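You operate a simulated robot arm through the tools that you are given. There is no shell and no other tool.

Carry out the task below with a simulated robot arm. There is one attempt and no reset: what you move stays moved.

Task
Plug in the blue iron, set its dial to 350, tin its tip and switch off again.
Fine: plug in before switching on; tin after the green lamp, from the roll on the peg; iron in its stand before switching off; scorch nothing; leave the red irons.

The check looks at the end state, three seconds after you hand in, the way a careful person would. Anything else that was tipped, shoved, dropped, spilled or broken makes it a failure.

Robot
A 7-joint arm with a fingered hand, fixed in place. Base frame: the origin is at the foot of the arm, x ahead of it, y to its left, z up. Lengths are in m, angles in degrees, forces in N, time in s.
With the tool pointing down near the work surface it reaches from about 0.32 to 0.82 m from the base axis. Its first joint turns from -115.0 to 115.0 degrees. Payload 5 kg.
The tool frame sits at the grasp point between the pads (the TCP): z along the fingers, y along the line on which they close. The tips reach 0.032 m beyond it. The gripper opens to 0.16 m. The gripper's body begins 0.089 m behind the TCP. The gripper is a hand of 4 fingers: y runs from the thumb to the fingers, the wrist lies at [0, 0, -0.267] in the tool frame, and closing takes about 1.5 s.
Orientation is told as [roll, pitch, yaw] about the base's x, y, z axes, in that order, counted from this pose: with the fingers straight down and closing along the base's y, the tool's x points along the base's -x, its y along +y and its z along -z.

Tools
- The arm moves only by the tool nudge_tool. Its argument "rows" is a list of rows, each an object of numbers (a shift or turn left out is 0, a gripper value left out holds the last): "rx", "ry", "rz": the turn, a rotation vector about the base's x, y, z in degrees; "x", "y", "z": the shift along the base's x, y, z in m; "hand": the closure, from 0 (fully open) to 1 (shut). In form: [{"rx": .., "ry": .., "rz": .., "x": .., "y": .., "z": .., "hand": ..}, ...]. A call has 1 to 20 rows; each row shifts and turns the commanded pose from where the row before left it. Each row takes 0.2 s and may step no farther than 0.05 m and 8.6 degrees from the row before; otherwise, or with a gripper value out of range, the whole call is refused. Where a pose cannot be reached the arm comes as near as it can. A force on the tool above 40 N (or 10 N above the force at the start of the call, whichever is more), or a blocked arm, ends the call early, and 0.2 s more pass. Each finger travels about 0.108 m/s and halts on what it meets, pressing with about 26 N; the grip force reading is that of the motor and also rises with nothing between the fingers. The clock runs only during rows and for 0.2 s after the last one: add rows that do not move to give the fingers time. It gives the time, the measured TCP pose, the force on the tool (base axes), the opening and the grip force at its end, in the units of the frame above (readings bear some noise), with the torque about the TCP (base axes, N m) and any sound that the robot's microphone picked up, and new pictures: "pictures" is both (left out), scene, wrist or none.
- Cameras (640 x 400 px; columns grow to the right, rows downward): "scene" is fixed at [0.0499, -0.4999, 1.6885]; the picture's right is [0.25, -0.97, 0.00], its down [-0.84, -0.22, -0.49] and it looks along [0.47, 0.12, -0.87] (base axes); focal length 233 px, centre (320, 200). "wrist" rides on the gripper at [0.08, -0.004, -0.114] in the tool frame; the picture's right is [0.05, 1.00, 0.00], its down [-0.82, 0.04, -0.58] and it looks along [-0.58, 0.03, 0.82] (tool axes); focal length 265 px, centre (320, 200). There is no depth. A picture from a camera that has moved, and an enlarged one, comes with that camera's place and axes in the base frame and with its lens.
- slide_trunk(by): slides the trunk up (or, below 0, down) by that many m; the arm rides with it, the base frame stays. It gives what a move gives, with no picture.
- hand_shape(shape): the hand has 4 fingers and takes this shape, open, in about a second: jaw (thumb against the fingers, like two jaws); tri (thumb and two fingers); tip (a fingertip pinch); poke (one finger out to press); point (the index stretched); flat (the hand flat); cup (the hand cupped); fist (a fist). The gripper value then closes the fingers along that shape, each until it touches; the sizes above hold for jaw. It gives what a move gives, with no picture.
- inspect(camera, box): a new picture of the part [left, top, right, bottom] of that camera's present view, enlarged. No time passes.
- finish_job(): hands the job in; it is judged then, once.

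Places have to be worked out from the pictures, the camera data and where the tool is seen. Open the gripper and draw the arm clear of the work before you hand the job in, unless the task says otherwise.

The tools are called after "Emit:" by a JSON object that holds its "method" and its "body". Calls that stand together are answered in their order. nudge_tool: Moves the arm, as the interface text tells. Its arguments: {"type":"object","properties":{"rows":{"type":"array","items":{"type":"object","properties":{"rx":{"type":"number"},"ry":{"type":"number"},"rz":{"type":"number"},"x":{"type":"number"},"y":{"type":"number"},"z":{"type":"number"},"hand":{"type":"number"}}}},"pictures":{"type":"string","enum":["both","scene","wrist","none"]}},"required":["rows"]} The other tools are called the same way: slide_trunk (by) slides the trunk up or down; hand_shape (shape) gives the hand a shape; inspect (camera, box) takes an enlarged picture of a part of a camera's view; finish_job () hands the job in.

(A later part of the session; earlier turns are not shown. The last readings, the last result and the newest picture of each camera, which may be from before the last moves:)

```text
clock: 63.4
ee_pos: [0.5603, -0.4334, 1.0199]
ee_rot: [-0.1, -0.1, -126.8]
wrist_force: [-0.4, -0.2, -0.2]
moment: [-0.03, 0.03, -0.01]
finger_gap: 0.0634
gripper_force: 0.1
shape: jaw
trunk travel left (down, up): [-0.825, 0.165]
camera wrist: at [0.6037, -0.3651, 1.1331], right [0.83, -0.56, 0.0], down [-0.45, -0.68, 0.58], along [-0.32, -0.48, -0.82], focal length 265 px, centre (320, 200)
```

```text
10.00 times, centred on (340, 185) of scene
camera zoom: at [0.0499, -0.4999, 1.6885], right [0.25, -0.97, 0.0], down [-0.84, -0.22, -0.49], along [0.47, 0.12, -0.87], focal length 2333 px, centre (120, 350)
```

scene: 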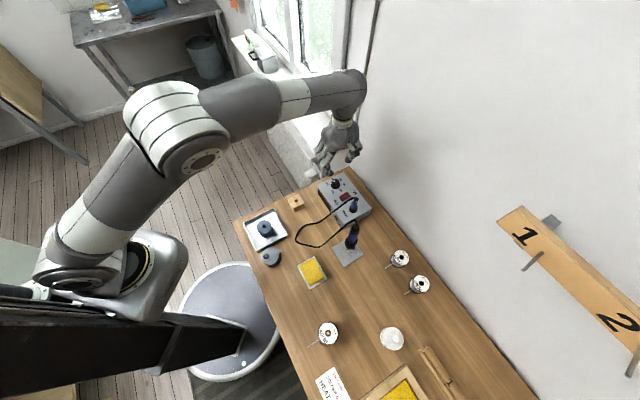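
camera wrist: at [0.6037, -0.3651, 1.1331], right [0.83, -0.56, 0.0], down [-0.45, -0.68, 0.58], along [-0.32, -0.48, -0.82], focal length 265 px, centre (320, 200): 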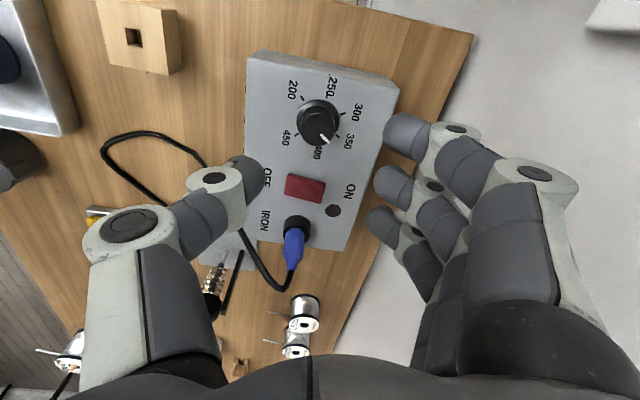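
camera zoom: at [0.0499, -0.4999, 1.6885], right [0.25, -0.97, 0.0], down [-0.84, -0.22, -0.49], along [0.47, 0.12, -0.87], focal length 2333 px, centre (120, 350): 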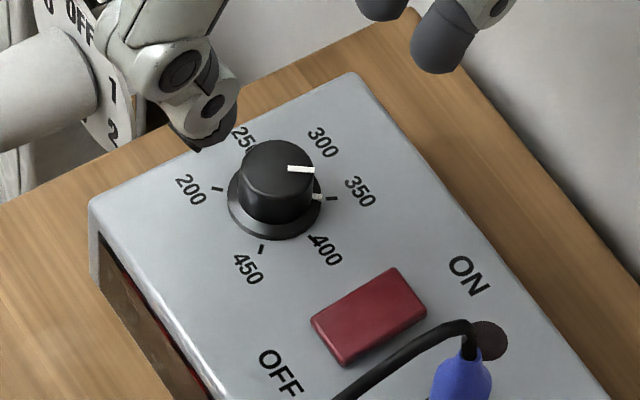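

The pointer looks to be on 350. I enlarge further to measure how exactly.

Emit:
{"method": "inspect", "body": {"camera": "wrist", "box": [285, 80, 355, 150]}}

Emit:
{"method": "inspect", "body": {"camera": "scene", "box": [328, 175, 348, 195]}}

```text
5.71 times, centred on (320, 115) of wrist
camera zoom: at [0.6037, -0.3651, 1.1331], right [0.83, -0.56, 0.0], down [-0.45, -0.68, 0.58], along [-0.32, -0.48, -0.82], focal length 1517 px, centre (320, 686)
```

zoom: 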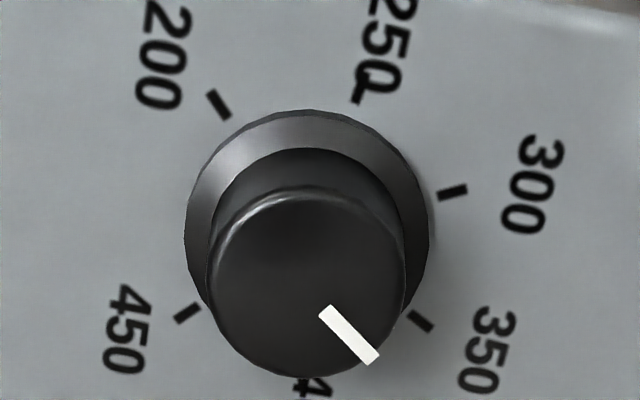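

```text
16.00 times, centred on (338, 185) of scene
camera zoom: at [0.0499, -0.4999, 1.6885], right [0.25, -0.97, 0.0], down [-0.84, -0.22, -0.49], along [0.47, 0.12, -0.87], focal length 3733 px, centre (32, 440)
```

zoom: 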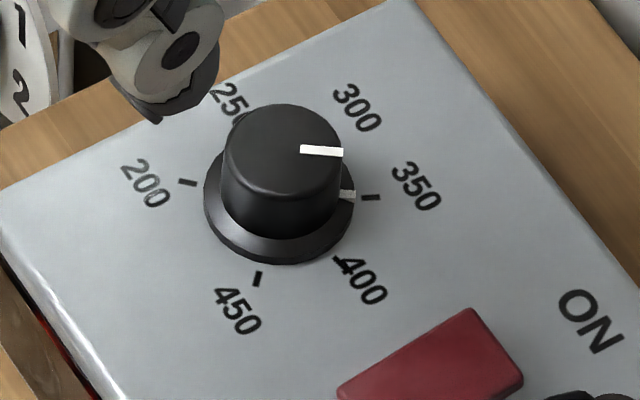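

My measurements suggest the pointer may be a few degrees past 350. I take tighter enlargements to be sure before deciding on a correction.

Emit:
{"method": "inspect", "body": {"camera": "wrist", "box": [300, 100, 340, 150]}}

Emit:
{"method": "inspect", "body": {"camera": "scene", "box": [332, 178, 346, 192]}}

```text
8.00 times, centred on (320, 125) of wrist
camera zoom: at [0.6037, -0.3651, 1.1331], right [0.83, -0.56, 0.0], down [-0.45, -0.68, 0.58], along [-0.32, -0.48, -0.82], focal length 2123 px, centre (320, 800)
```

zoom: 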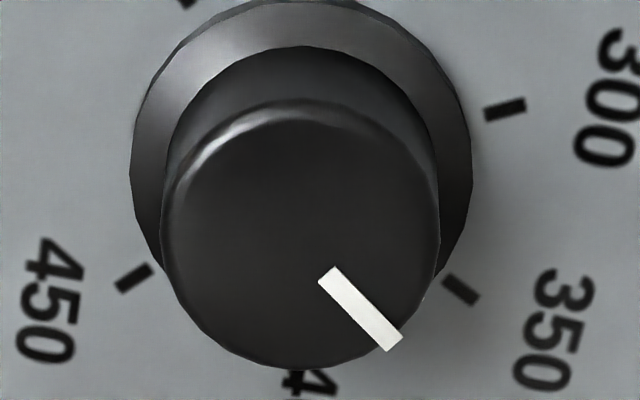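

```text
16.00 times, centred on (339, 185) of scene
camera zoom: at [0.0499, -0.4999, 1.6885], right [0.25, -0.97, 0.0], down [-0.84, -0.22, -0.49], along [0.47, 0.12, -0.87], focal length 3733 px, centre (16, 440)
```

zoom: 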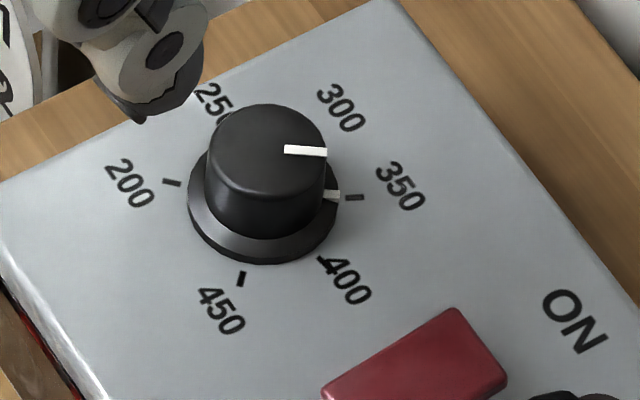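

The close-up gives the bar at about 9° past the 350 tick (roughly 358). I go back down, grip, and turn it back counter-clockwise by 9°.

Emit:
{"method": "nudge_tool", "body": {"rows": [{"x": -0.0034, "y": 0.0013, "z": -0.025}, {"z": -0.025}, {"z": -0.025}, {"z": -0.005}, {"hand": 0.75}, {"hand": 0.92}, {}, {}, {}], "pictures": "wrist"}}

Emit:
{"method": "inspect", "body": {"camera": "scene", "box": [332, 178, 346, 192]}}

```text
clock: 65.4
ee_pos: [0.5543, -0.4296, 0.9374]
ee_rot: [0.0, 0.1, -126.9]
wrist_force: [-8.2, 5.1, -3.0]
moment: [0.05, 0.06, 0.03]
finger_gap: 0.0075
gripper_force: 26.3
shape: jaw
trunk travel left (down, up): [-0.825, 0.165]
camera wrist: at [0.5984, -0.3616, 1.0514], right [0.83, -0.56, 0.0], down [-0.45, -0.68, 0.58], along [-0.32, -0.48, -0.82], focal length 265 px, centre (320, 200)
```

wrist: 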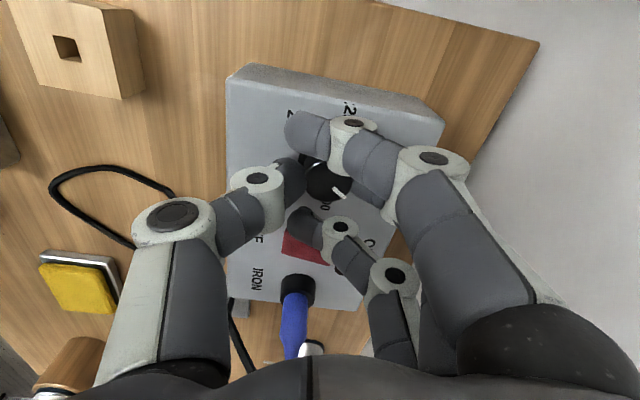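

```text
16.00 times, centred on (339, 185) of scene
camera zoom: at [0.0499, -0.4999, 1.6885], right [0.25, -0.97, 0.0], down [-0.84, -0.22, -0.49], along [0.47, 0.12, -0.87], focal length 3733 px, centre (16, 440)
```

zoom: 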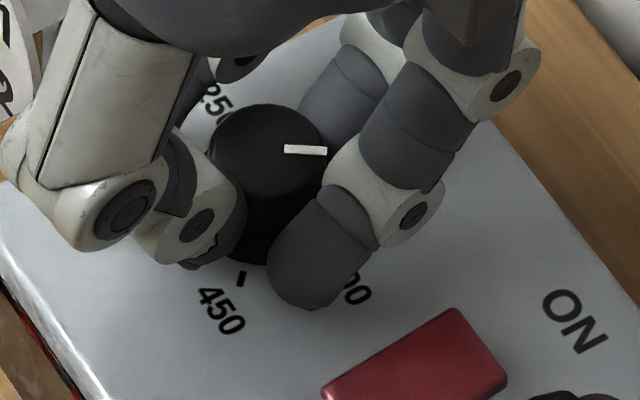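

Gripped without disturbing the pointer. Now +9°.

Emit:
{"method": "nudge_tool", "body": {"rows": [{"rz": 4.5}, {"rz": 4.5}, {}], "pictures": "none"}}

Emit:
{"method": "inspect", "body": {"camera": "scene", "box": [332, 178, 346, 192]}}

```text
clock: 66.2
ee_pos: [0.5545, -0.4305, 0.9394]
ee_rot: [-0.1, 0.0, -117.8]
wrist_force: [-8.9, 5.9, -11.8]
moment: [0.04, 0.07, 0.04]
finger_gap: 0.0073
gripper_force: 25.9
shape: jaw
trunk travel left (down, up): [-0.825, 0.165]
```

```text
16.00 times, centred on (339, 185) of scene
camera zoom: at [0.0499, -0.4999, 1.6885], right [0.25, -0.97, 0.0], down [-0.84, -0.22, -0.49], along [0.47, 0.12, -0.87], focal length 3733 px, centre (16, 440)
```

zoom: 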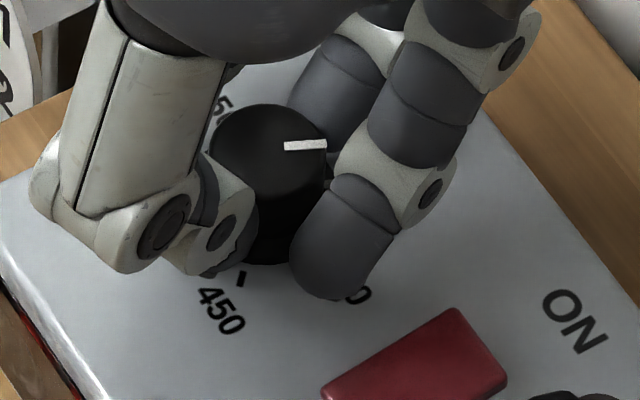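

The pointer now computes to within about 1° of the 350 tick. I release and lift to confirm.

Emit:
{"method": "nudge_tool", "body": {"rows": [{"hand": 0.8}, {"hand": 0.6}, {}, {"z": 0.02}, {"z": 0.03}, {"z": 0.03}, {}], "pictures": "wrist"}}

Emit:
{"method": "inspect", "body": {"camera": "wrist", "box": [300, 100, 340, 150]}}

Emit:
{"method": "inspect", "body": {"camera": "scene", "box": [332, 178, 346, 192]}}

```text
clock: 67.8
ee_pos: [0.5573, -0.4307, 1.0205]
ee_rot: [-0.1, -0.1, -117.8]
wrist_force: [0.1, -0.4, -0.4]
moment: [0.01, 0.0, 0.01]
finger_gap: 0.0633
gripper_force: 0.0
shape: jaw
trunk travel left (down, up): [-0.825, 0.165]
camera wrist: at [0.5903, -0.3563, 1.1341], right [0.91, -0.42, 0.0], down [-0.34, -0.74, 0.58], along [-0.24, -0.52, -0.82], focal length 265 px, centre (320, 200)
```

wrist: 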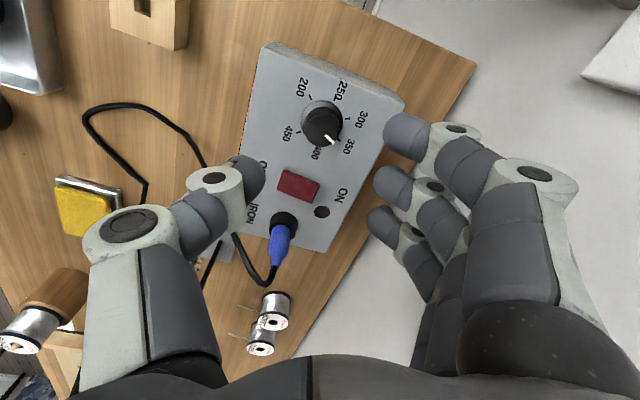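

```text
8.00 times, centred on (320, 125) of wrist
camera zoom: at [0.5903, -0.3563, 1.1341], right [0.91, -0.42, 0.0], down [-0.34, -0.74, 0.58], along [-0.24, -0.52, -0.82], focal length 2123 px, centre (320, 800)
```

zoom: 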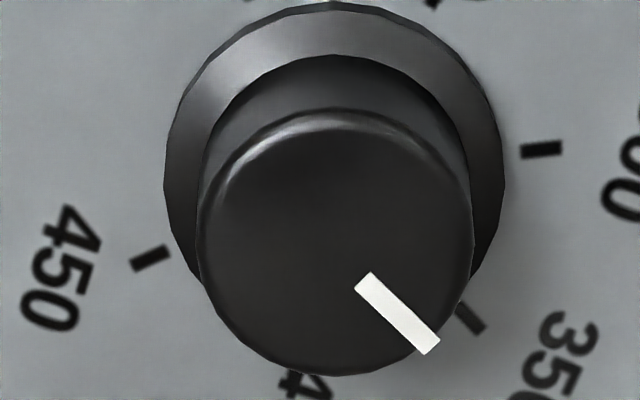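

```text
16.00 times, centred on (339, 185) of scene
camera zoom: at [0.0499, -0.4999, 1.6885], right [0.25, -0.97, 0.0], down [-0.84, -0.22, -0.49], along [0.47, 0.12, -0.87], focal length 3733 px, centre (16, 440)
```

zoom: 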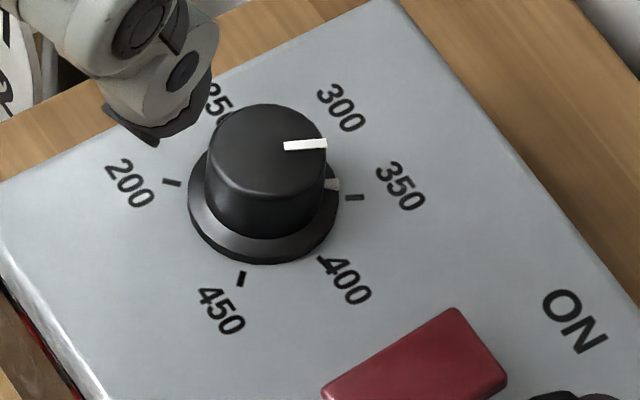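

The pointer now sits within about 2° of the 350 tick (wrist and scene measurements both agree to around 348), which I accept. Next comes the rocker: I rise, turn to yaw -45°, and take the poke shape to press its ON (far) end.

Emit:
{"method": "nudge_tool", "body": {"rows": [{"z": 0.03}, {"z": 0.03, "rz": 8}, {"rz": 8}, {"rz": 8}, {"rz": 8}, {"rz": 8}, {"rz": 8}, {"rz": 8}, {"rz": 8, "x": -0.02, "y": -0.02}, {"rz": 8.5, "x": -0.02, "y": -0.02}, {}], "pictures": "none"}}

Emit:
{"method": "hand_shape", "body": {"shape": "poke"}}

Emit:
{"method": "nudge_tool", "body": {"rows": [{}], "pictures": "both"}}

```text
clock: 70.2
ee_pos: [0.5155, -0.4737, 1.0795]
ee_rot: [0.0, 0.0, -45.2]
wrist_force: [-0.8, 1.1, 0.2]
moment: [-0.03, -0.01, 0.0]
finger_gap: 0.0635
gripper_force: 0.0
shape: jaw
trunk travel left (down, up): [-0.825, 0.165]
```

```text
clock: 71.1
ee_pos: [0.5152, -0.473, 1.0788]
ee_rot: [0.0, 0.0, -45.3]
wrist_force: [0.5, -0.6, 0.7]
moment: [-0.02, 0.04, 0.01]
finger_gap: 0.0
gripper_force: 0.1
shape: poke
trunk travel left (down, up): [-0.825, 0.165]
```

```text
clock: 71.5
ee_pos: [0.515, -0.473, 1.0797]
ee_rot: [0.0, 0.0, -45.3]
wrist_force: [-0.2, 0.8, -0.1]
moment: [-0.01, -0.02, -0.02]
finger_gap: 0.0
gripper_force: 0.1
shape: poke
trunk travel left (down, up): [-0.825, 0.165]
camera wrist: at [0.4555, -0.4182, 1.1925], right [0.67, 0.74, 0.0], down [0.6, -0.55, 0.58], along [0.43, -0.39, -0.82], focal length 265 px, centre (320, 200)
```

scene: 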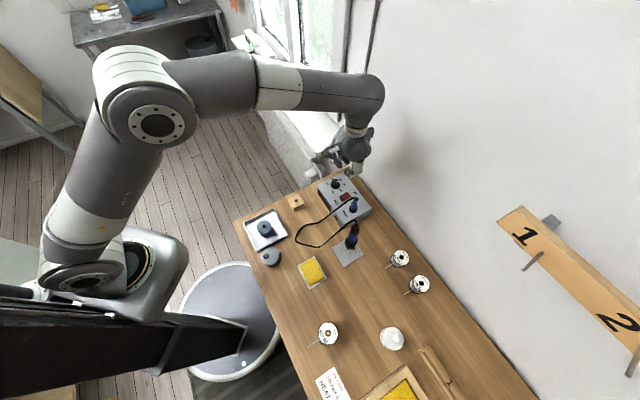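
wrist: 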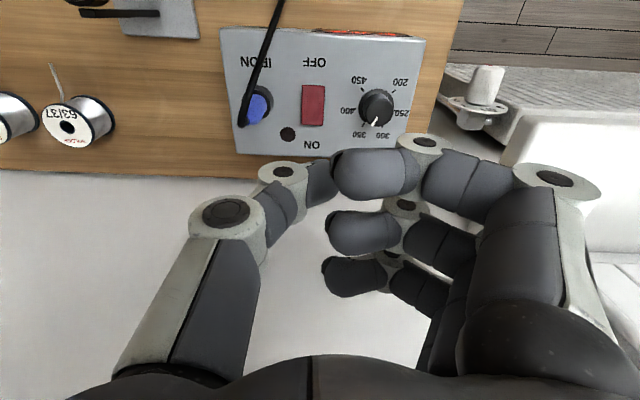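

I check the dial once more from this clean viewpoint, and the poke shape of the hand.

Emit:
{"method": "inspect", "body": {"camera": "wrist", "box": [340, 65, 415, 145]}}

Emit:
{"method": "inspect", "body": {"camera": "scene", "box": [332, 178, 346, 192]}}

Emit:
{"method": "inspect", "body": {"camera": "wrist", "box": [220, 120, 460, 310]}}

Emit:
{"method": "inspect", "body": {"camera": "scene", "box": [310, 120, 390, 230]}}

```text
5.00 times, centred on (378, 105) of wrist
camera zoom: at [0.4555, -0.4182, 1.1925], right [0.67, 0.74, 0.0], down [0.6, -0.55, 0.58], along [0.43, -0.39, -0.82], focal length 1327 px, centre (32, 675)
```

zoom: 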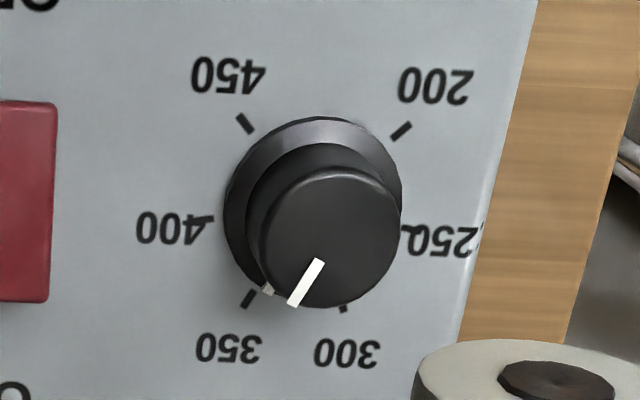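

```text
16.00 times, centred on (339, 185) of scene
camera zoom: at [0.0499, -0.4999, 1.6885], right [0.25, -0.97, 0.0], down [-0.84, -0.22, -0.49], along [0.47, 0.12, -0.87], focal length 3733 px, centre (16, 440)
```

zoom: 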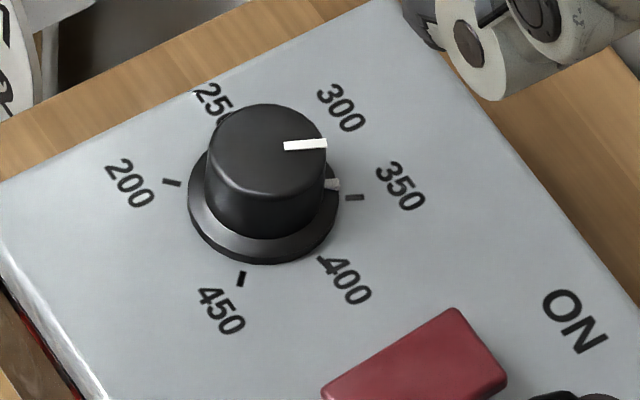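

```text
2.11 times, centred on (340, 215) of wrist
camera zoom: at [0.4555, -0.4182, 1.1925], right [0.67, 0.74, 0.0], down [0.6, -0.55, 0.58], along [0.43, -0.39, -0.82], focal length 559 px, centre (278, 168)
```

zoom: 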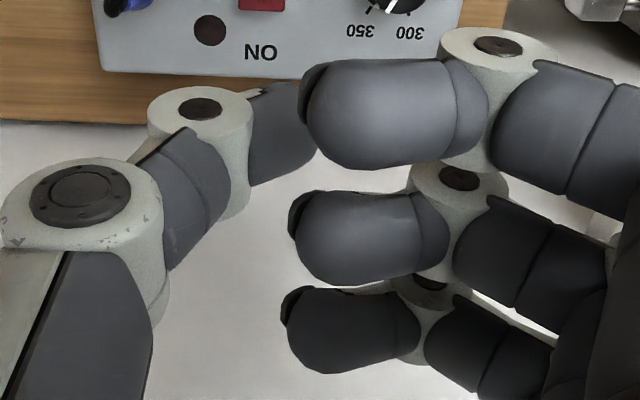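

```text
3.64 times, centred on (350, 175) of scene
camera zoom: at [0.0499, -0.4999, 1.6885], right [0.25, -0.97, 0.0], down [-0.84, -0.22, -0.49], along [0.47, 0.12, -0.87], focal length 848 px, centre (211, 291)
```

zoom: 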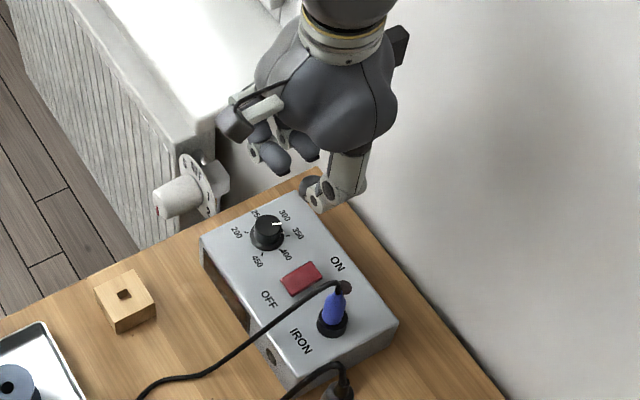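

The dial reads about 347–350. In poke shape all fingers look half curled, so I close the shape to see which finger stays out.

Emit:
{"method": "nudge_tool", "body": {"rows": [{"hand": 0.5}, {"hand": 1.0}, {}, {}, {}, {}, {}], "pictures": "both"}}

Emit:
{"method": "inspect", "body": {"camera": "scene", "box": [310, 120, 390, 230]}}

```text
clock: 73.1
ee_pos: [0.5161, -0.4743, 1.0803]
ee_rot: [0.0, 0.1, -45.3]
wrist_force: [-0.1, 0.7, 0.1]
moment: [0.04, -0.02, -0.02]
finger_gap: 0.0001
gripper_force: 25.9
shape: jaw
trunk travel left (down, up): [-0.825, 0.165]
camera wrist: at [0.4555, -0.4181, 1.1925], right [0.67, 0.74, 0.0], down [0.6, -0.55, 0.58], along [0.43, -0.39, -0.82], focal length 265 px, centre (320, 200)
```

scene: 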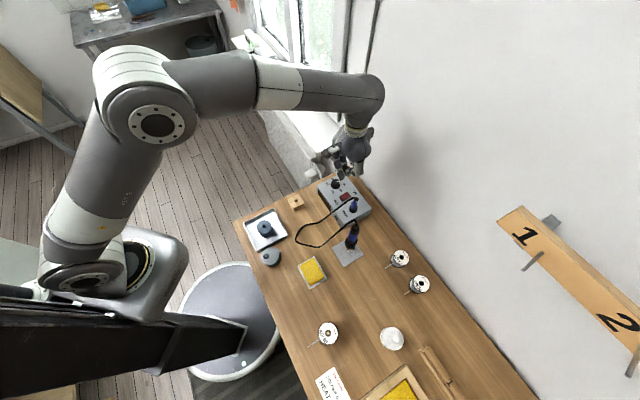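
wrist: 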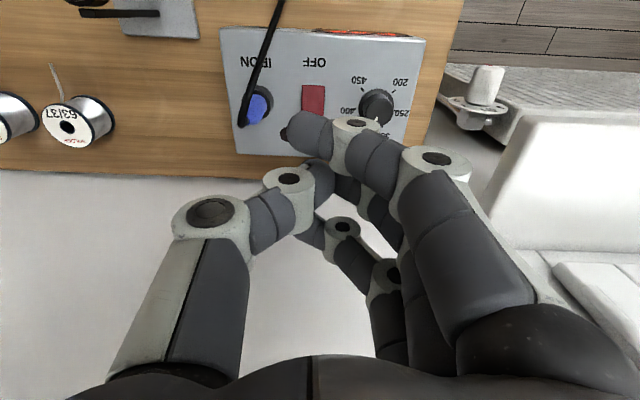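

```text
3.64 times, centred on (350, 175) of scene
camera zoom: at [0.0499, -0.4999, 1.6885], right [0.25, -0.97, 0.0], down [-0.84, -0.22, -0.49], along [0.47, 0.12, -0.87], focal length 848 px, centre (211, 291)
```

zoom: 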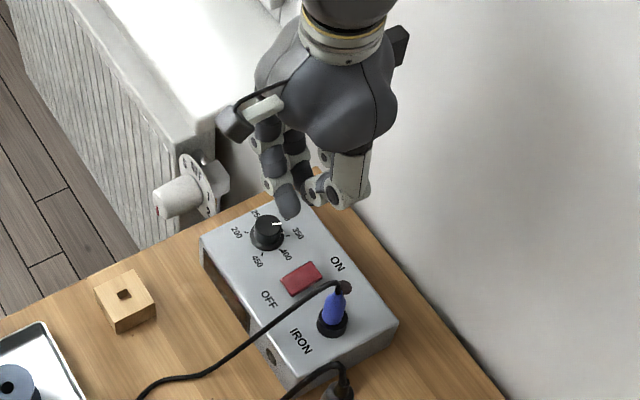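

Sending a gripper value put the hand back into jaw. I try the point shape (index stretched) and look at it without sending a gripper value.

Emit:
{"method": "hand_shape", "body": {"shape": "point"}}

Emit:
{"method": "nudge_tool", "body": {"rows": [{}, {}], "pictures": "both"}}

Emit:
{"method": "inspect", "body": {"camera": "scene", "box": [310, 120, 390, 230]}}

```text
clock: 74.0
ee_pos: [0.5159, -0.4747, 1.0794]
ee_rot: [-0.1, -0.1, -45.4]
wrist_force: [0.5, -0.4, 0.2]
moment: [0.0, 0.0, 0.0]
finger_gap: 0.1522
gripper_force: 0.1
shape: point
trunk travel left (down, up): [-0.825, 0.165]
```

```text
clock: 74.6
ee_pos: [0.5151, -0.4737, 1.0794]
ee_rot: [0.0, 0.0, -45.3]
wrist_force: [0.3, 0.6, -1.8]
moment: [-0.03, 0.01, 0.03]
finger_gap: 0.1524
gripper_force: 0.1
shape: point
trunk travel left (down, up): [-0.825, 0.165]
camera wrist: at [0.4555, -0.4182, 1.1925], right [0.67, 0.74, 0.0], down [0.6, -0.55, 0.58], along [0.43, -0.39, -0.82], focal length 265 px, centre (320, 200)
```

scene: 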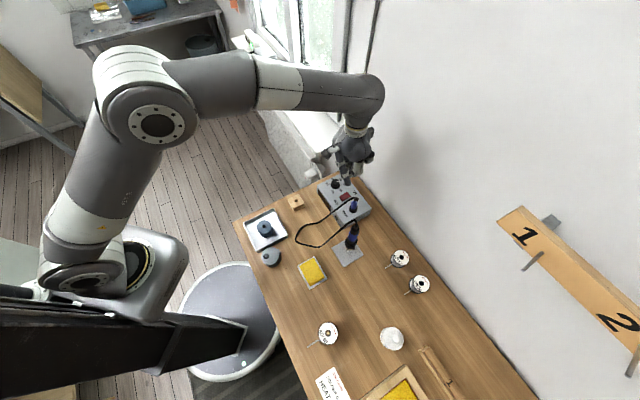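
wrist: 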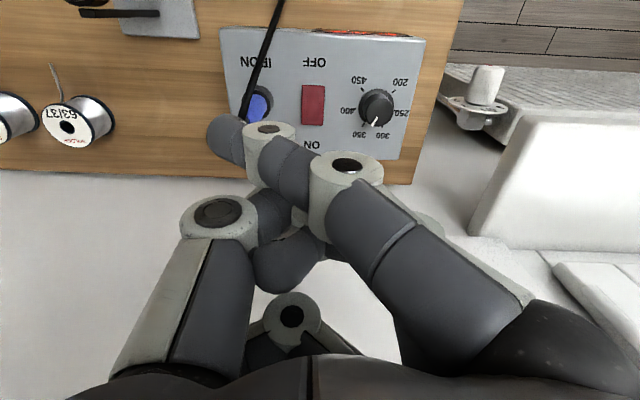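

```text
3.64 times, centred on (350, 175) of scene
camera zoom: at [0.0499, -0.4999, 1.6885], right [0.25, -0.97, 0.0], down [-0.84, -0.22, -0.49], along [0.47, 0.12, -0.87], focal length 848 px, centre (211, 291)
```

zoom: 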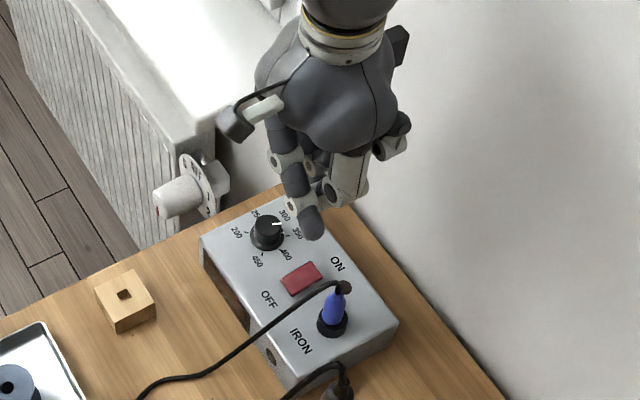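

The stretched index slants across, so it is hard to place. The fingertip pinch closed to a point may make a neater poker, so I try that.

Emit:
{"method": "hand_shape", "body": {"shape": "tip"}}

Emit:
{"method": "nudge_tool", "body": {"rows": [{"hand": 0.5}, {"hand": 1.0}, {}, {}, {}, {}, {}], "pictures": "both"}}

Emit:
{"method": "inspect", "body": {"camera": "scene", "box": [310, 120, 390, 230]}}

Emit:
{"method": "inspect", "body": {"camera": "wrist", "box": [200, 80, 440, 290]}}

```text
clock: 75.5
ee_pos: [0.5155, -0.4736, 1.0792]
ee_rot: [0.1, 0.0, -45.3]
wrist_force: [0.3, -0.7, -0.4]
moment: [0.02, 0.0, 0.01]
finger_gap: 0.16
gripper_force: 0.1
shape: tip
trunk travel left (down, up): [-0.825, 0.165]
```

```text
clock: 77.1
ee_pos: [0.516, -0.4739, 1.0794]
ee_rot: [0.0, 0.0, -45.3]
wrist_force: [0.3, -0.3, 0.2]
moment: [-0.01, 0.03, 0.01]
finger_gap: 0.0002
gripper_force: 26.0
shape: tip
trunk travel left (down, up): [-0.825, 0.165]
camera wrist: at [0.4555, -0.4181, 1.1925], right [0.67, 0.74, 0.0], down [0.6, -0.55, 0.58], along [0.43, -0.39, -0.82], focal length 265 px, centre (320, 200)
```

scene: 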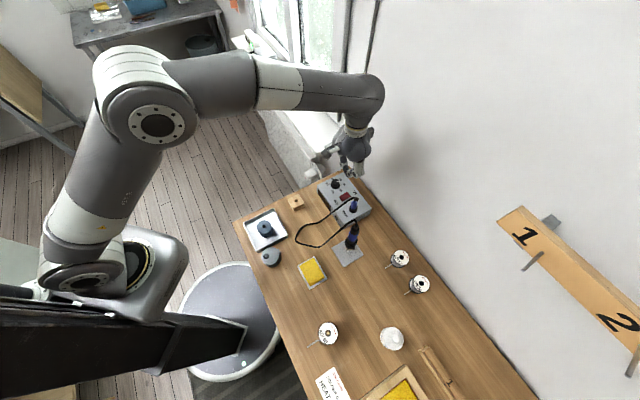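
wrist: 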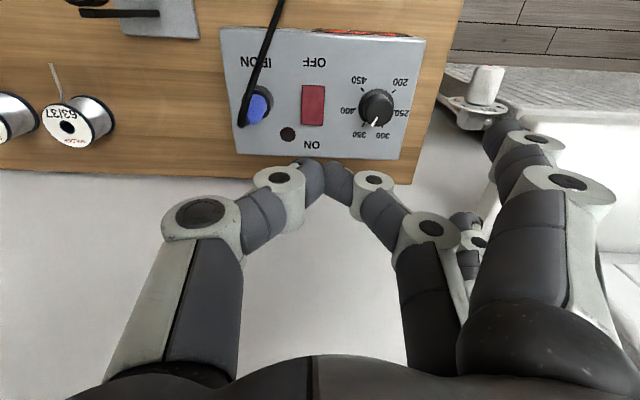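

```text
3.64 times, centred on (350, 175) of scene
camera zoom: at [0.0499, -0.4999, 1.6885], right [0.25, -0.97, 0.0], down [-0.84, -0.22, -0.49], along [0.47, 0.12, -0.87], focal length 848 px, centre (211, 291)
```

zoom: 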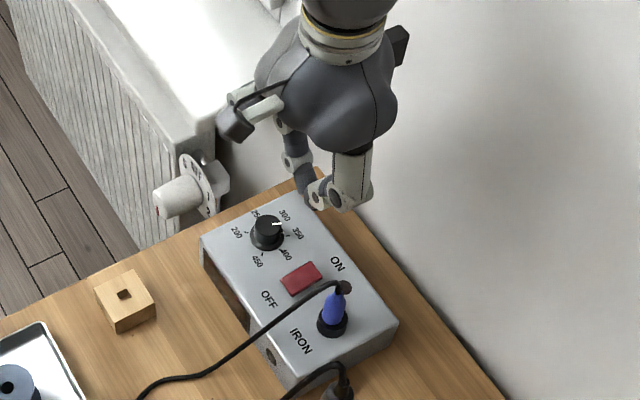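

```text
1.90 times, centred on (320, 185) of wrist
camera zoom: at [0.4555, -0.4181, 1.1925], right [0.67, 0.74, 0.0], down [0.6, -0.55, 0.58], along [0.43, -0.39, -0.82], focal length 506 px, centre (320, 229)
```

zoom: 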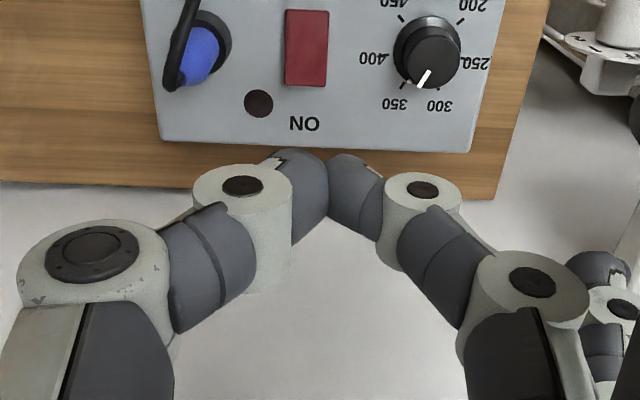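

The tip shape is what I want: thumb and middle finger meet at one point and the other fingers stay clear. With the pinch closed it makes a poker. I turn to yaw +32°, so the open fingers avoid dial, plug and cable, and stop above the ON end of the rocker.

Emit:
{"method": "nudge_tool", "body": {"rows": [{"rz": 8}, {"rz": 8}, {"rz": 8}, {"rz": 8}, {"rz": 8}, {"rz": 8, "x": 0.001, "y": -0.004}, {"rz": 8, "x": 0.001, "y": -0.004}, {"rz": 8, "x": 0.001, "y": -0.004}, {"rz": 8, "x": 0.001, "y": -0.004}, {"rz": 5, "z": -0.03}, {"z": -0.03}, {}], "pictures": "both"}}

Emit:
{"method": "inspect", "body": {"camera": "wrist", "box": [200, 60, 440, 270]}}

Emit:
{"method": "inspect", "body": {"camera": "scene", "box": [320, 160, 380, 230]}}

```text
clock: 79.7
ee_pos: [0.5205, -0.4868, 1.0179]
ee_rot: [0.1, 0.0, 31.8]
wrist_force: [0.0, 0.3, 0.3]
moment: [0.01, -0.01, 0.0]
finger_gap: 0.0
gripper_force: 26.2
shape: tip
trunk travel left (down, up): [-0.825, 0.165]
camera wrist: at [0.4532, -0.5311, 1.1315], right [-0.57, 0.82, 0.0], down [0.67, 0.46, 0.58], along [0.47, 0.33, -0.82], focal length 265 px, centre (320, 200)
```

scene: 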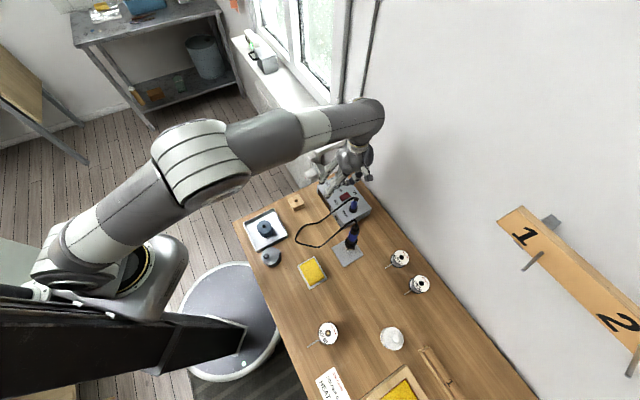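
wrist: 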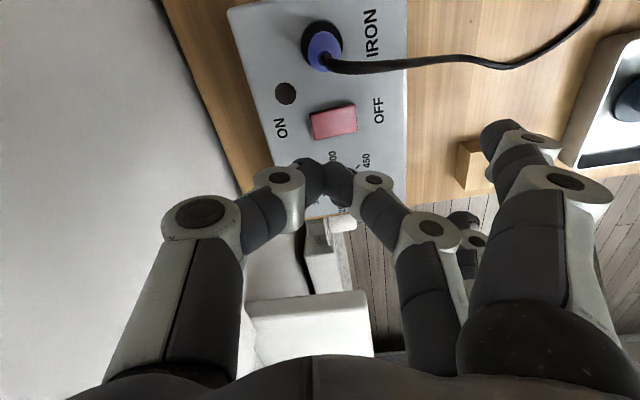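

```text
1.90 times, centred on (320, 165) of wrist
camera zoom: at [0.4532, -0.5311, 1.1315], right [-0.57, 0.82, 0.0], down [0.67, 0.46, 0.58], along [0.47, 0.33, -0.82], focal length 506 px, centre (320, 267)
```

zoom: 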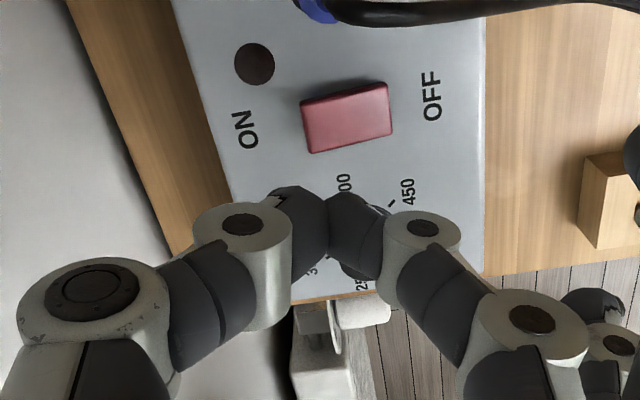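

```text
5.71 times, centred on (350, 195) of scene
camera zoom: at [0.0499, -0.4999, 1.6885], right [0.25, -0.97, 0.0], down [-0.84, -0.22, -0.49], along [0.47, 0.12, -0.87], focal length 1333 px, centre (149, 229)
```

zoom: 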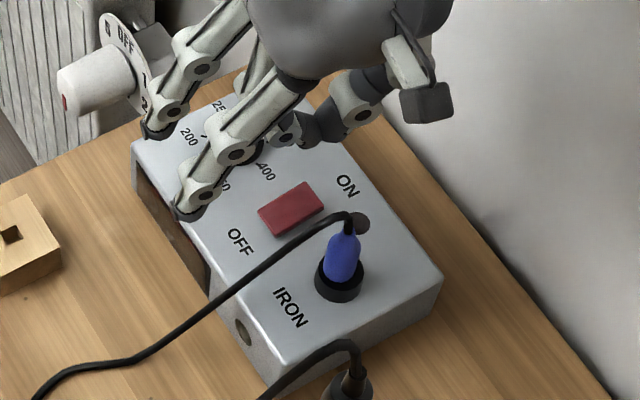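

The pinch tip is directly above the ON half of the rocker. I come down to just above it, then press in small steps.

Emit:
{"method": "nudge_tool", "body": {"rows": [{"z": -0.02}, {"z": -0.025}, {"z": -0.02}, {}], "pictures": "wrist"}}

Emit:
{"method": "inspect", "body": {"camera": "wrist", "box": [220, 80, 420, 260]}}

Emit:
{"method": "inspect", "body": {"camera": "scene", "box": [330, 175, 370, 215]}}

```text
clock: 80.7
ee_pos: [0.5189, -0.4858, 0.9518]
ee_rot: [0.0, 0.1, 31.7]
wrist_force: [0.8, -0.1, -0.2]
moment: [-0.04, 0.04, -0.01]
finger_gap: 0.0
gripper_force: 26.5
shape: tip
trunk travel left (down, up): [-0.825, 0.165]
camera wrist: at [0.4524, -0.5311, 1.0662], right [-0.57, 0.82, 0.0], down [0.67, 0.46, 0.58], along [0.47, 0.33, -0.82], focal length 265 px, centre (320, 200)
```

wrist: 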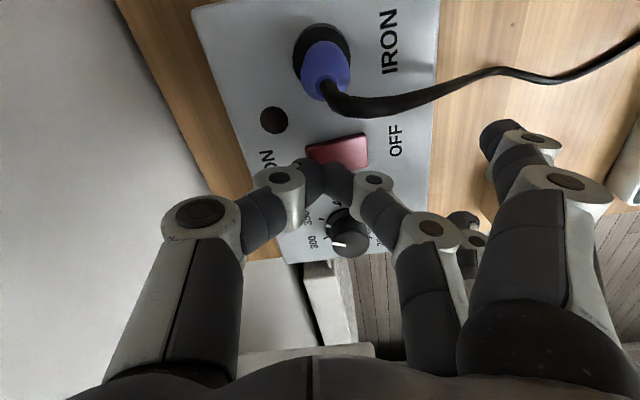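

```text
2.22 times, centred on (320, 170) of wrist
camera zoom: at [0.4524, -0.5311, 1.0662], right [-0.57, 0.82, 0.0], down [0.67, 0.46, 0.58], along [0.47, 0.33, -0.82], focal length 590 px, centre (320, 267)
```

zoom: 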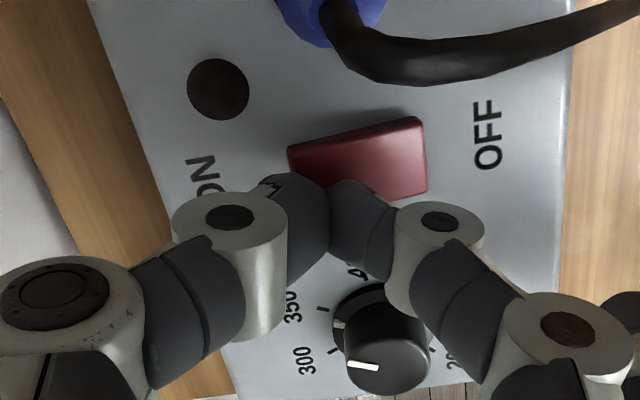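

```text
10.00 times, centred on (350, 195) of scene
camera zoom: at [0.0499, -0.4999, 1.6885], right [0.25, -0.97, 0.0], down [-0.84, -0.22, -0.49], along [0.47, 0.12, -0.87], focal length 2333 px, centre (20, 250)
```

zoom: 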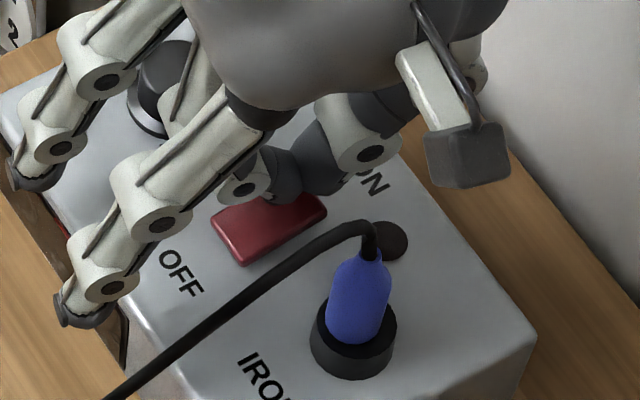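

The press point is about 8 mm in from the ON edge and centred across the rocker. I lower onto it.

Emit:
{"method": "nudge_tool", "body": {"rows": [{"z": -0.006}, {"z": -0.004}, {"z": -0.003}, {}], "pictures": "none"}}

```text
clock: 81.7
ee_pos: [0.5195, -0.489, 0.9435]
ee_rot: [-0.2, 0.0, 31.7]
wrist_force: [0.7, 0.3, 20.9]
moment: [0.06, 0.15, 0.0]
finger_gap: 0.0
gripper_force: 25.7
shape: tip
trunk travel left (down, up): [-0.825, 0.165]
heard: click
```

A click, at 21 N: the rocker has gone over. I lift off and look at rocker and lamp.

Emit:
{"method": "nudge_tool", "body": {"rows": [{"z": 0.01}, {"z": 0.03}, {"z": 0.03}, {"z": 0.03}, {}], "pictures": "both"}}

Emit:
{"method": "inspect", "body": {"camera": "scene", "box": [325, 165, 375, 225]}}

Emit:
{"method": "inspect", "body": {"camera": "wrist", "box": [220, 20, 420, 200]}}

```text
clock: 82.9
ee_pos: [0.5176, -0.4879, 1.0411]
ee_rot: [-0.1, 0.1, 31.6]
wrist_force: [1.0, -0.8, 0.0]
moment: [0.0, 0.01, 0.02]
finger_gap: 0.0
gripper_force: 26.4
shape: tip
trunk travel left (down, up): [-0.825, 0.165]
camera wrist: at [0.4515, -0.532, 1.1549], right [-0.57, 0.82, 0.0], down [0.67, 0.46, 0.58], along [0.47, 0.33, -0.82], focal length 265 px, centre (320, 200)
```

scene: 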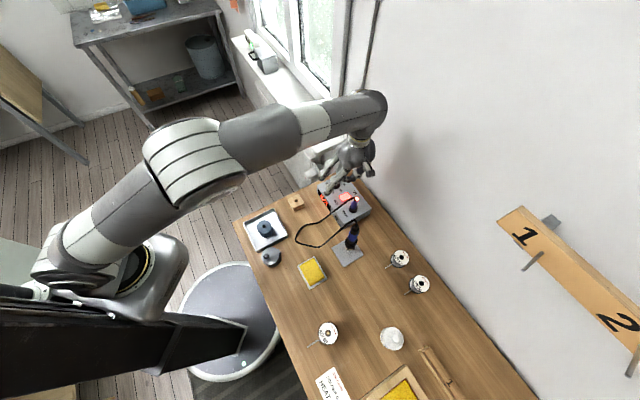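
wrist: 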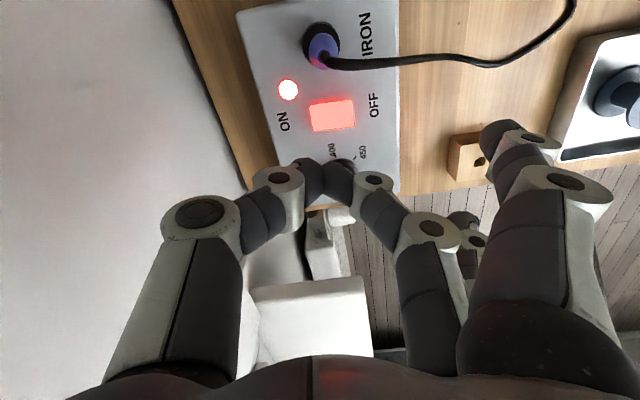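

```text
6.67 times, centred on (350, 195) of scene
camera zoom: at [0.0499, -0.4999, 1.6885], right [0.25, -0.97, 0.0], down [-0.84, -0.22, -0.49], along [0.47, 0.12, -0.87], focal length 1556 px, centre (120, 233)
```

zoom: 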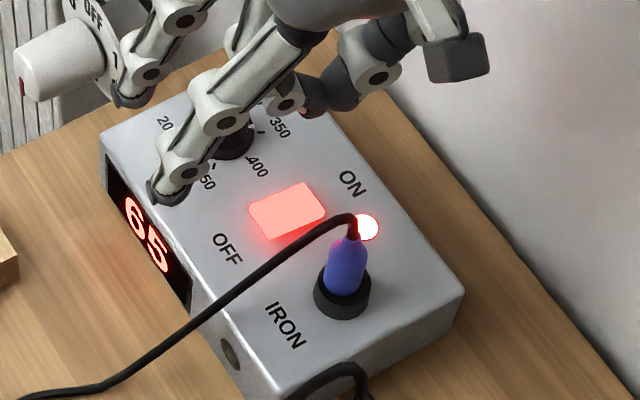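

```text
2.22 times, centred on (320, 110) of wrist
camera zoom: at [0.4515, -0.532, 1.1549], right [-0.57, 0.82, 0.0], down [0.67, 0.46, 0.58], along [0.47, 0.33, -0.82], focal length 590 px, centre (320, 400)
```

zoom: 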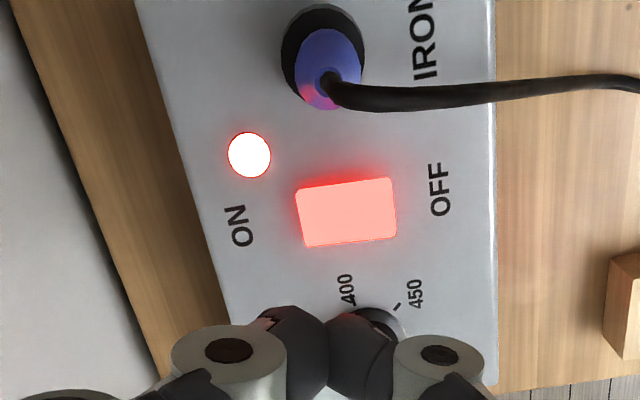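

The station is on: rocker and lamp glow red and the display reads 65 and rising, so the plug is properly in. While it heats I rise and move over to study the iron, its stand, and the 60/40 roll on its peg.

Emit:
{"method": "nudge_tool", "body": {"rows": [{"z": 0.04}, {"z": 0.04}, {"z": 0.03, "rz": -7}, {"rz": -7.7, "x": -0.03, "y": 0.005}, {"rz": -7.7, "x": -0.03, "y": 0.005}, {"rz": -7.7, "x": -0.03, "y": 0.005}, {"rz": -7.7, "x": -0.03, "y": 0.005}, {"rz": -7.7, "x": -0.03, "y": 0.005}, {"rz": -7.7, "x": -0.03, "y": 0.005}, {"rz": -7.7, "x": -0.03, "y": 0.005}, {"rz": -7.7, "x": -0.03, "y": 0.005}, {"rz": -7.7, "x": -0.03, "y": 0.005}, {"x": -0.02, "y": 0.005}, {}], "pictures": "both"}}

Emit:
{"method": "inspect", "body": {"camera": "wrist", "box": [200, 40, 440, 220]}}

Emit:
{"method": "inspect", "body": {"camera": "scene", "box": [330, 215, 375, 270]}}

```text
clock: 85.9
ee_pos: [0.2296, -0.4367, 1.1512]
ee_rot: [0.0, 0.0, -44.8]
wrist_force: [0.2, 0.3, -0.1]
moment: [0.02, 0.03, -0.01]
finger_gap: 0.0
gripper_force: 26.3
shape: tip
trunk travel left (down, up): [-0.825, 0.165]
camera wrist: at [0.1682, -0.3827, 1.2645], right [0.67, 0.75, 0.0], down [0.61, -0.54, 0.58], along [0.43, -0.38, -0.82], focal length 265 px, centre (320, 200)
```

scene: 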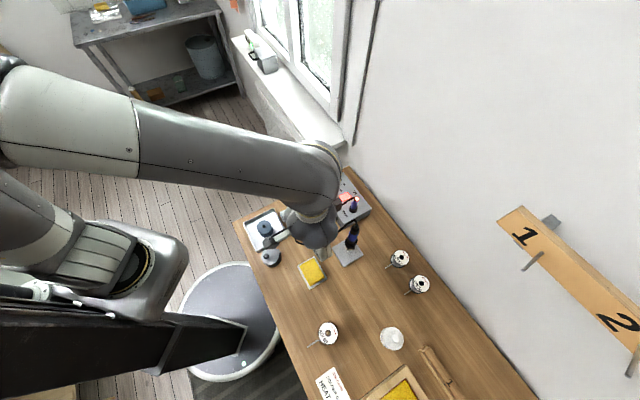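
wrist: 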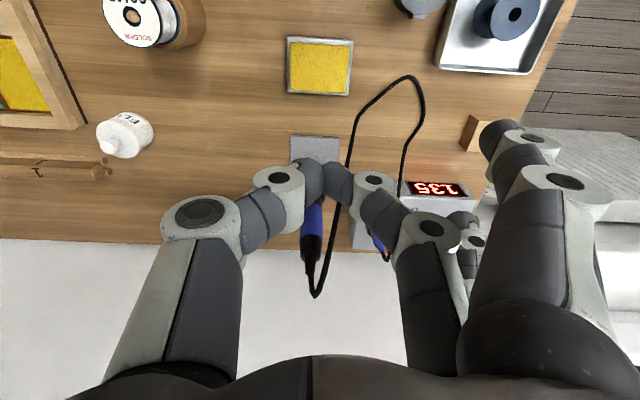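

```text
2.22 times, centred on (320, 130) of wrist
camera zoom: at [0.1682, -0.3827, 1.2645], right [0.67, 0.75, 0.0], down [0.61, -0.54, 0.58], along [0.43, -0.38, -0.82], focal length 590 px, centre (320, 356)
```

zoom: 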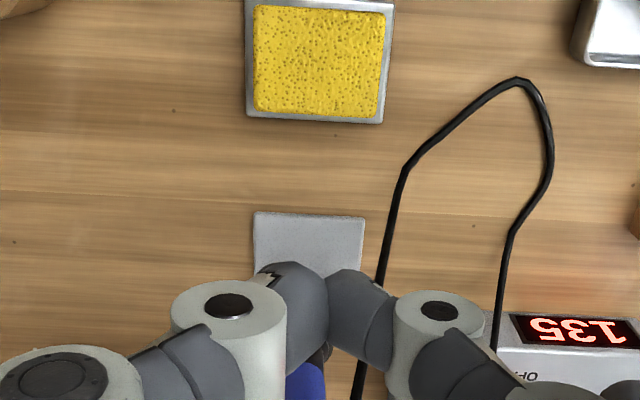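

```text
7.27 times, centred on (352, 242) of scene
camera zoom: at [0.0499, -0.4999, 1.6885], right [0.25, -0.97, 0.0], down [-0.84, -0.22, -0.49], along [0.47, 0.12, -0.87], focal length 1697 px, centre (84, -109)
```

zoom: 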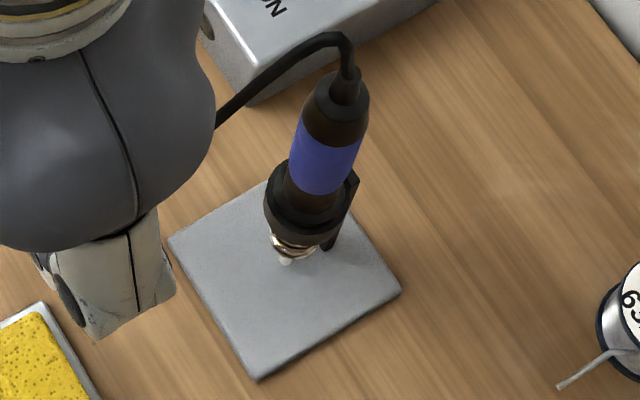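

The display reads 135 and climbs about 23 per second. I open the pinch so that I can see the iron and stand between the fingers.

Emit:
{"method": "nudge_tool", "body": {"rows": [{"hand": 0.4}, {"hand": 0.0}, {}, {}, {}, {}], "pictures": "wrist"}}

Emit:
{"method": "inspect", "body": {"camera": "wrist", "box": [230, 100, 420, 310]}}

Emit:
{"method": "inspect", "body": {"camera": "wrist", "box": [280, 120, 360, 200]}}

Emit:
{"method": "inspect", "body": {"camera": "wrist", "box": [80, 0, 220, 100]}}

```text
clock: 87.3
ee_pos: [0.2287, -0.4383, 1.1516]
ee_rot: [-0.1, 0.0, -44.6]
wrist_force: [0.3, -0.1, 0.0]
moment: [-0.01, -0.03, 0.0]
finger_gap: 0.1598
gripper_force: 0.0
shape: tip
trunk travel left (down, up): [-0.825, 0.165]
camera wrist: at [0.1682, -0.3825, 1.2647], right [0.66, 0.75, 0.0], down [0.61, -0.54, 0.58], along [0.43, -0.38, -0.82], focal length 265 px, centre (320, 200)
```

wrist: 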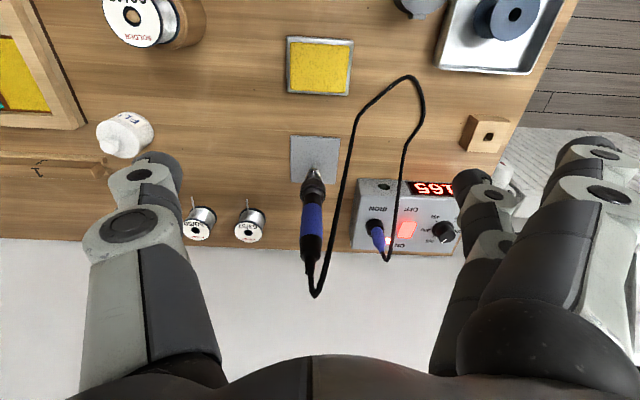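

```text
1.90 times, centred on (325, 205) of wrist
camera zoom: at [0.1682, -0.3825, 1.2647], right [0.66, 0.75, 0.0], down [0.61, -0.54, 0.58], along [0.43, -0.38, -0.82], focal length 506 px, centre (310, 190)
```

zoom: 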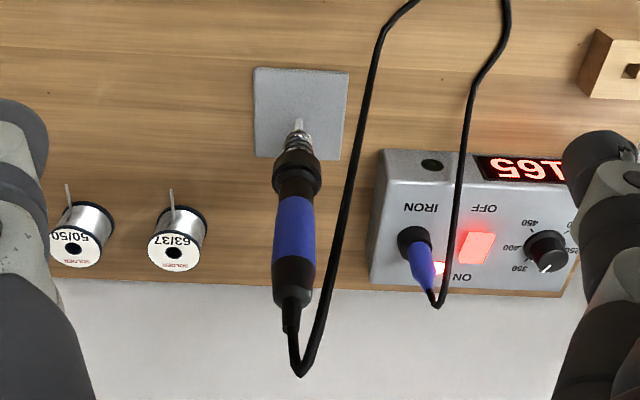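

```text
5.00 times, centred on (320, 160) of wrist
camera zoom: at [0.1682, -0.3825, 1.2647], right [0.66, 0.75, 0.0], down [0.61, -0.54, 0.58], along [0.43, -0.38, -0.82], focal length 1327 px, centre (320, 400)
```

zoom: 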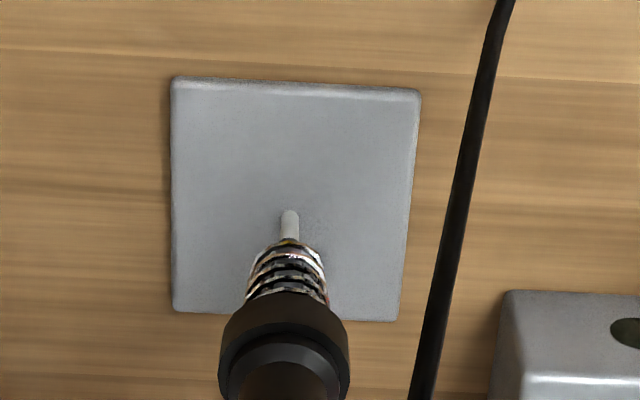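

```text
4.00 times, centred on (150, 50) of wrist
camera zoom: at [0.1682, -0.3825, 1.2647], right [0.66, 0.75, 0.0], down [0.61, -0.54, 0.58], along [0.43, -0.38, -0.82], focal length 1062 px, centre (1000, 800)
```

zoom: 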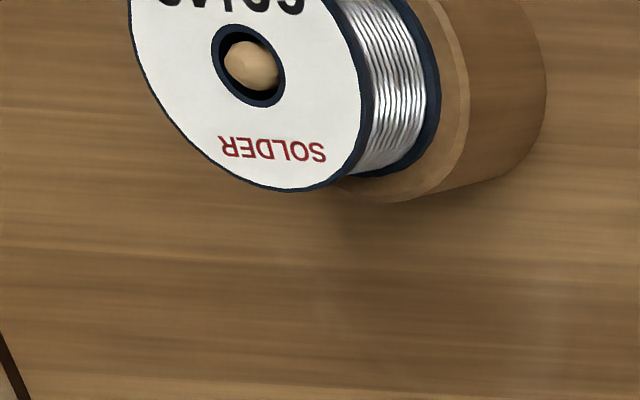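

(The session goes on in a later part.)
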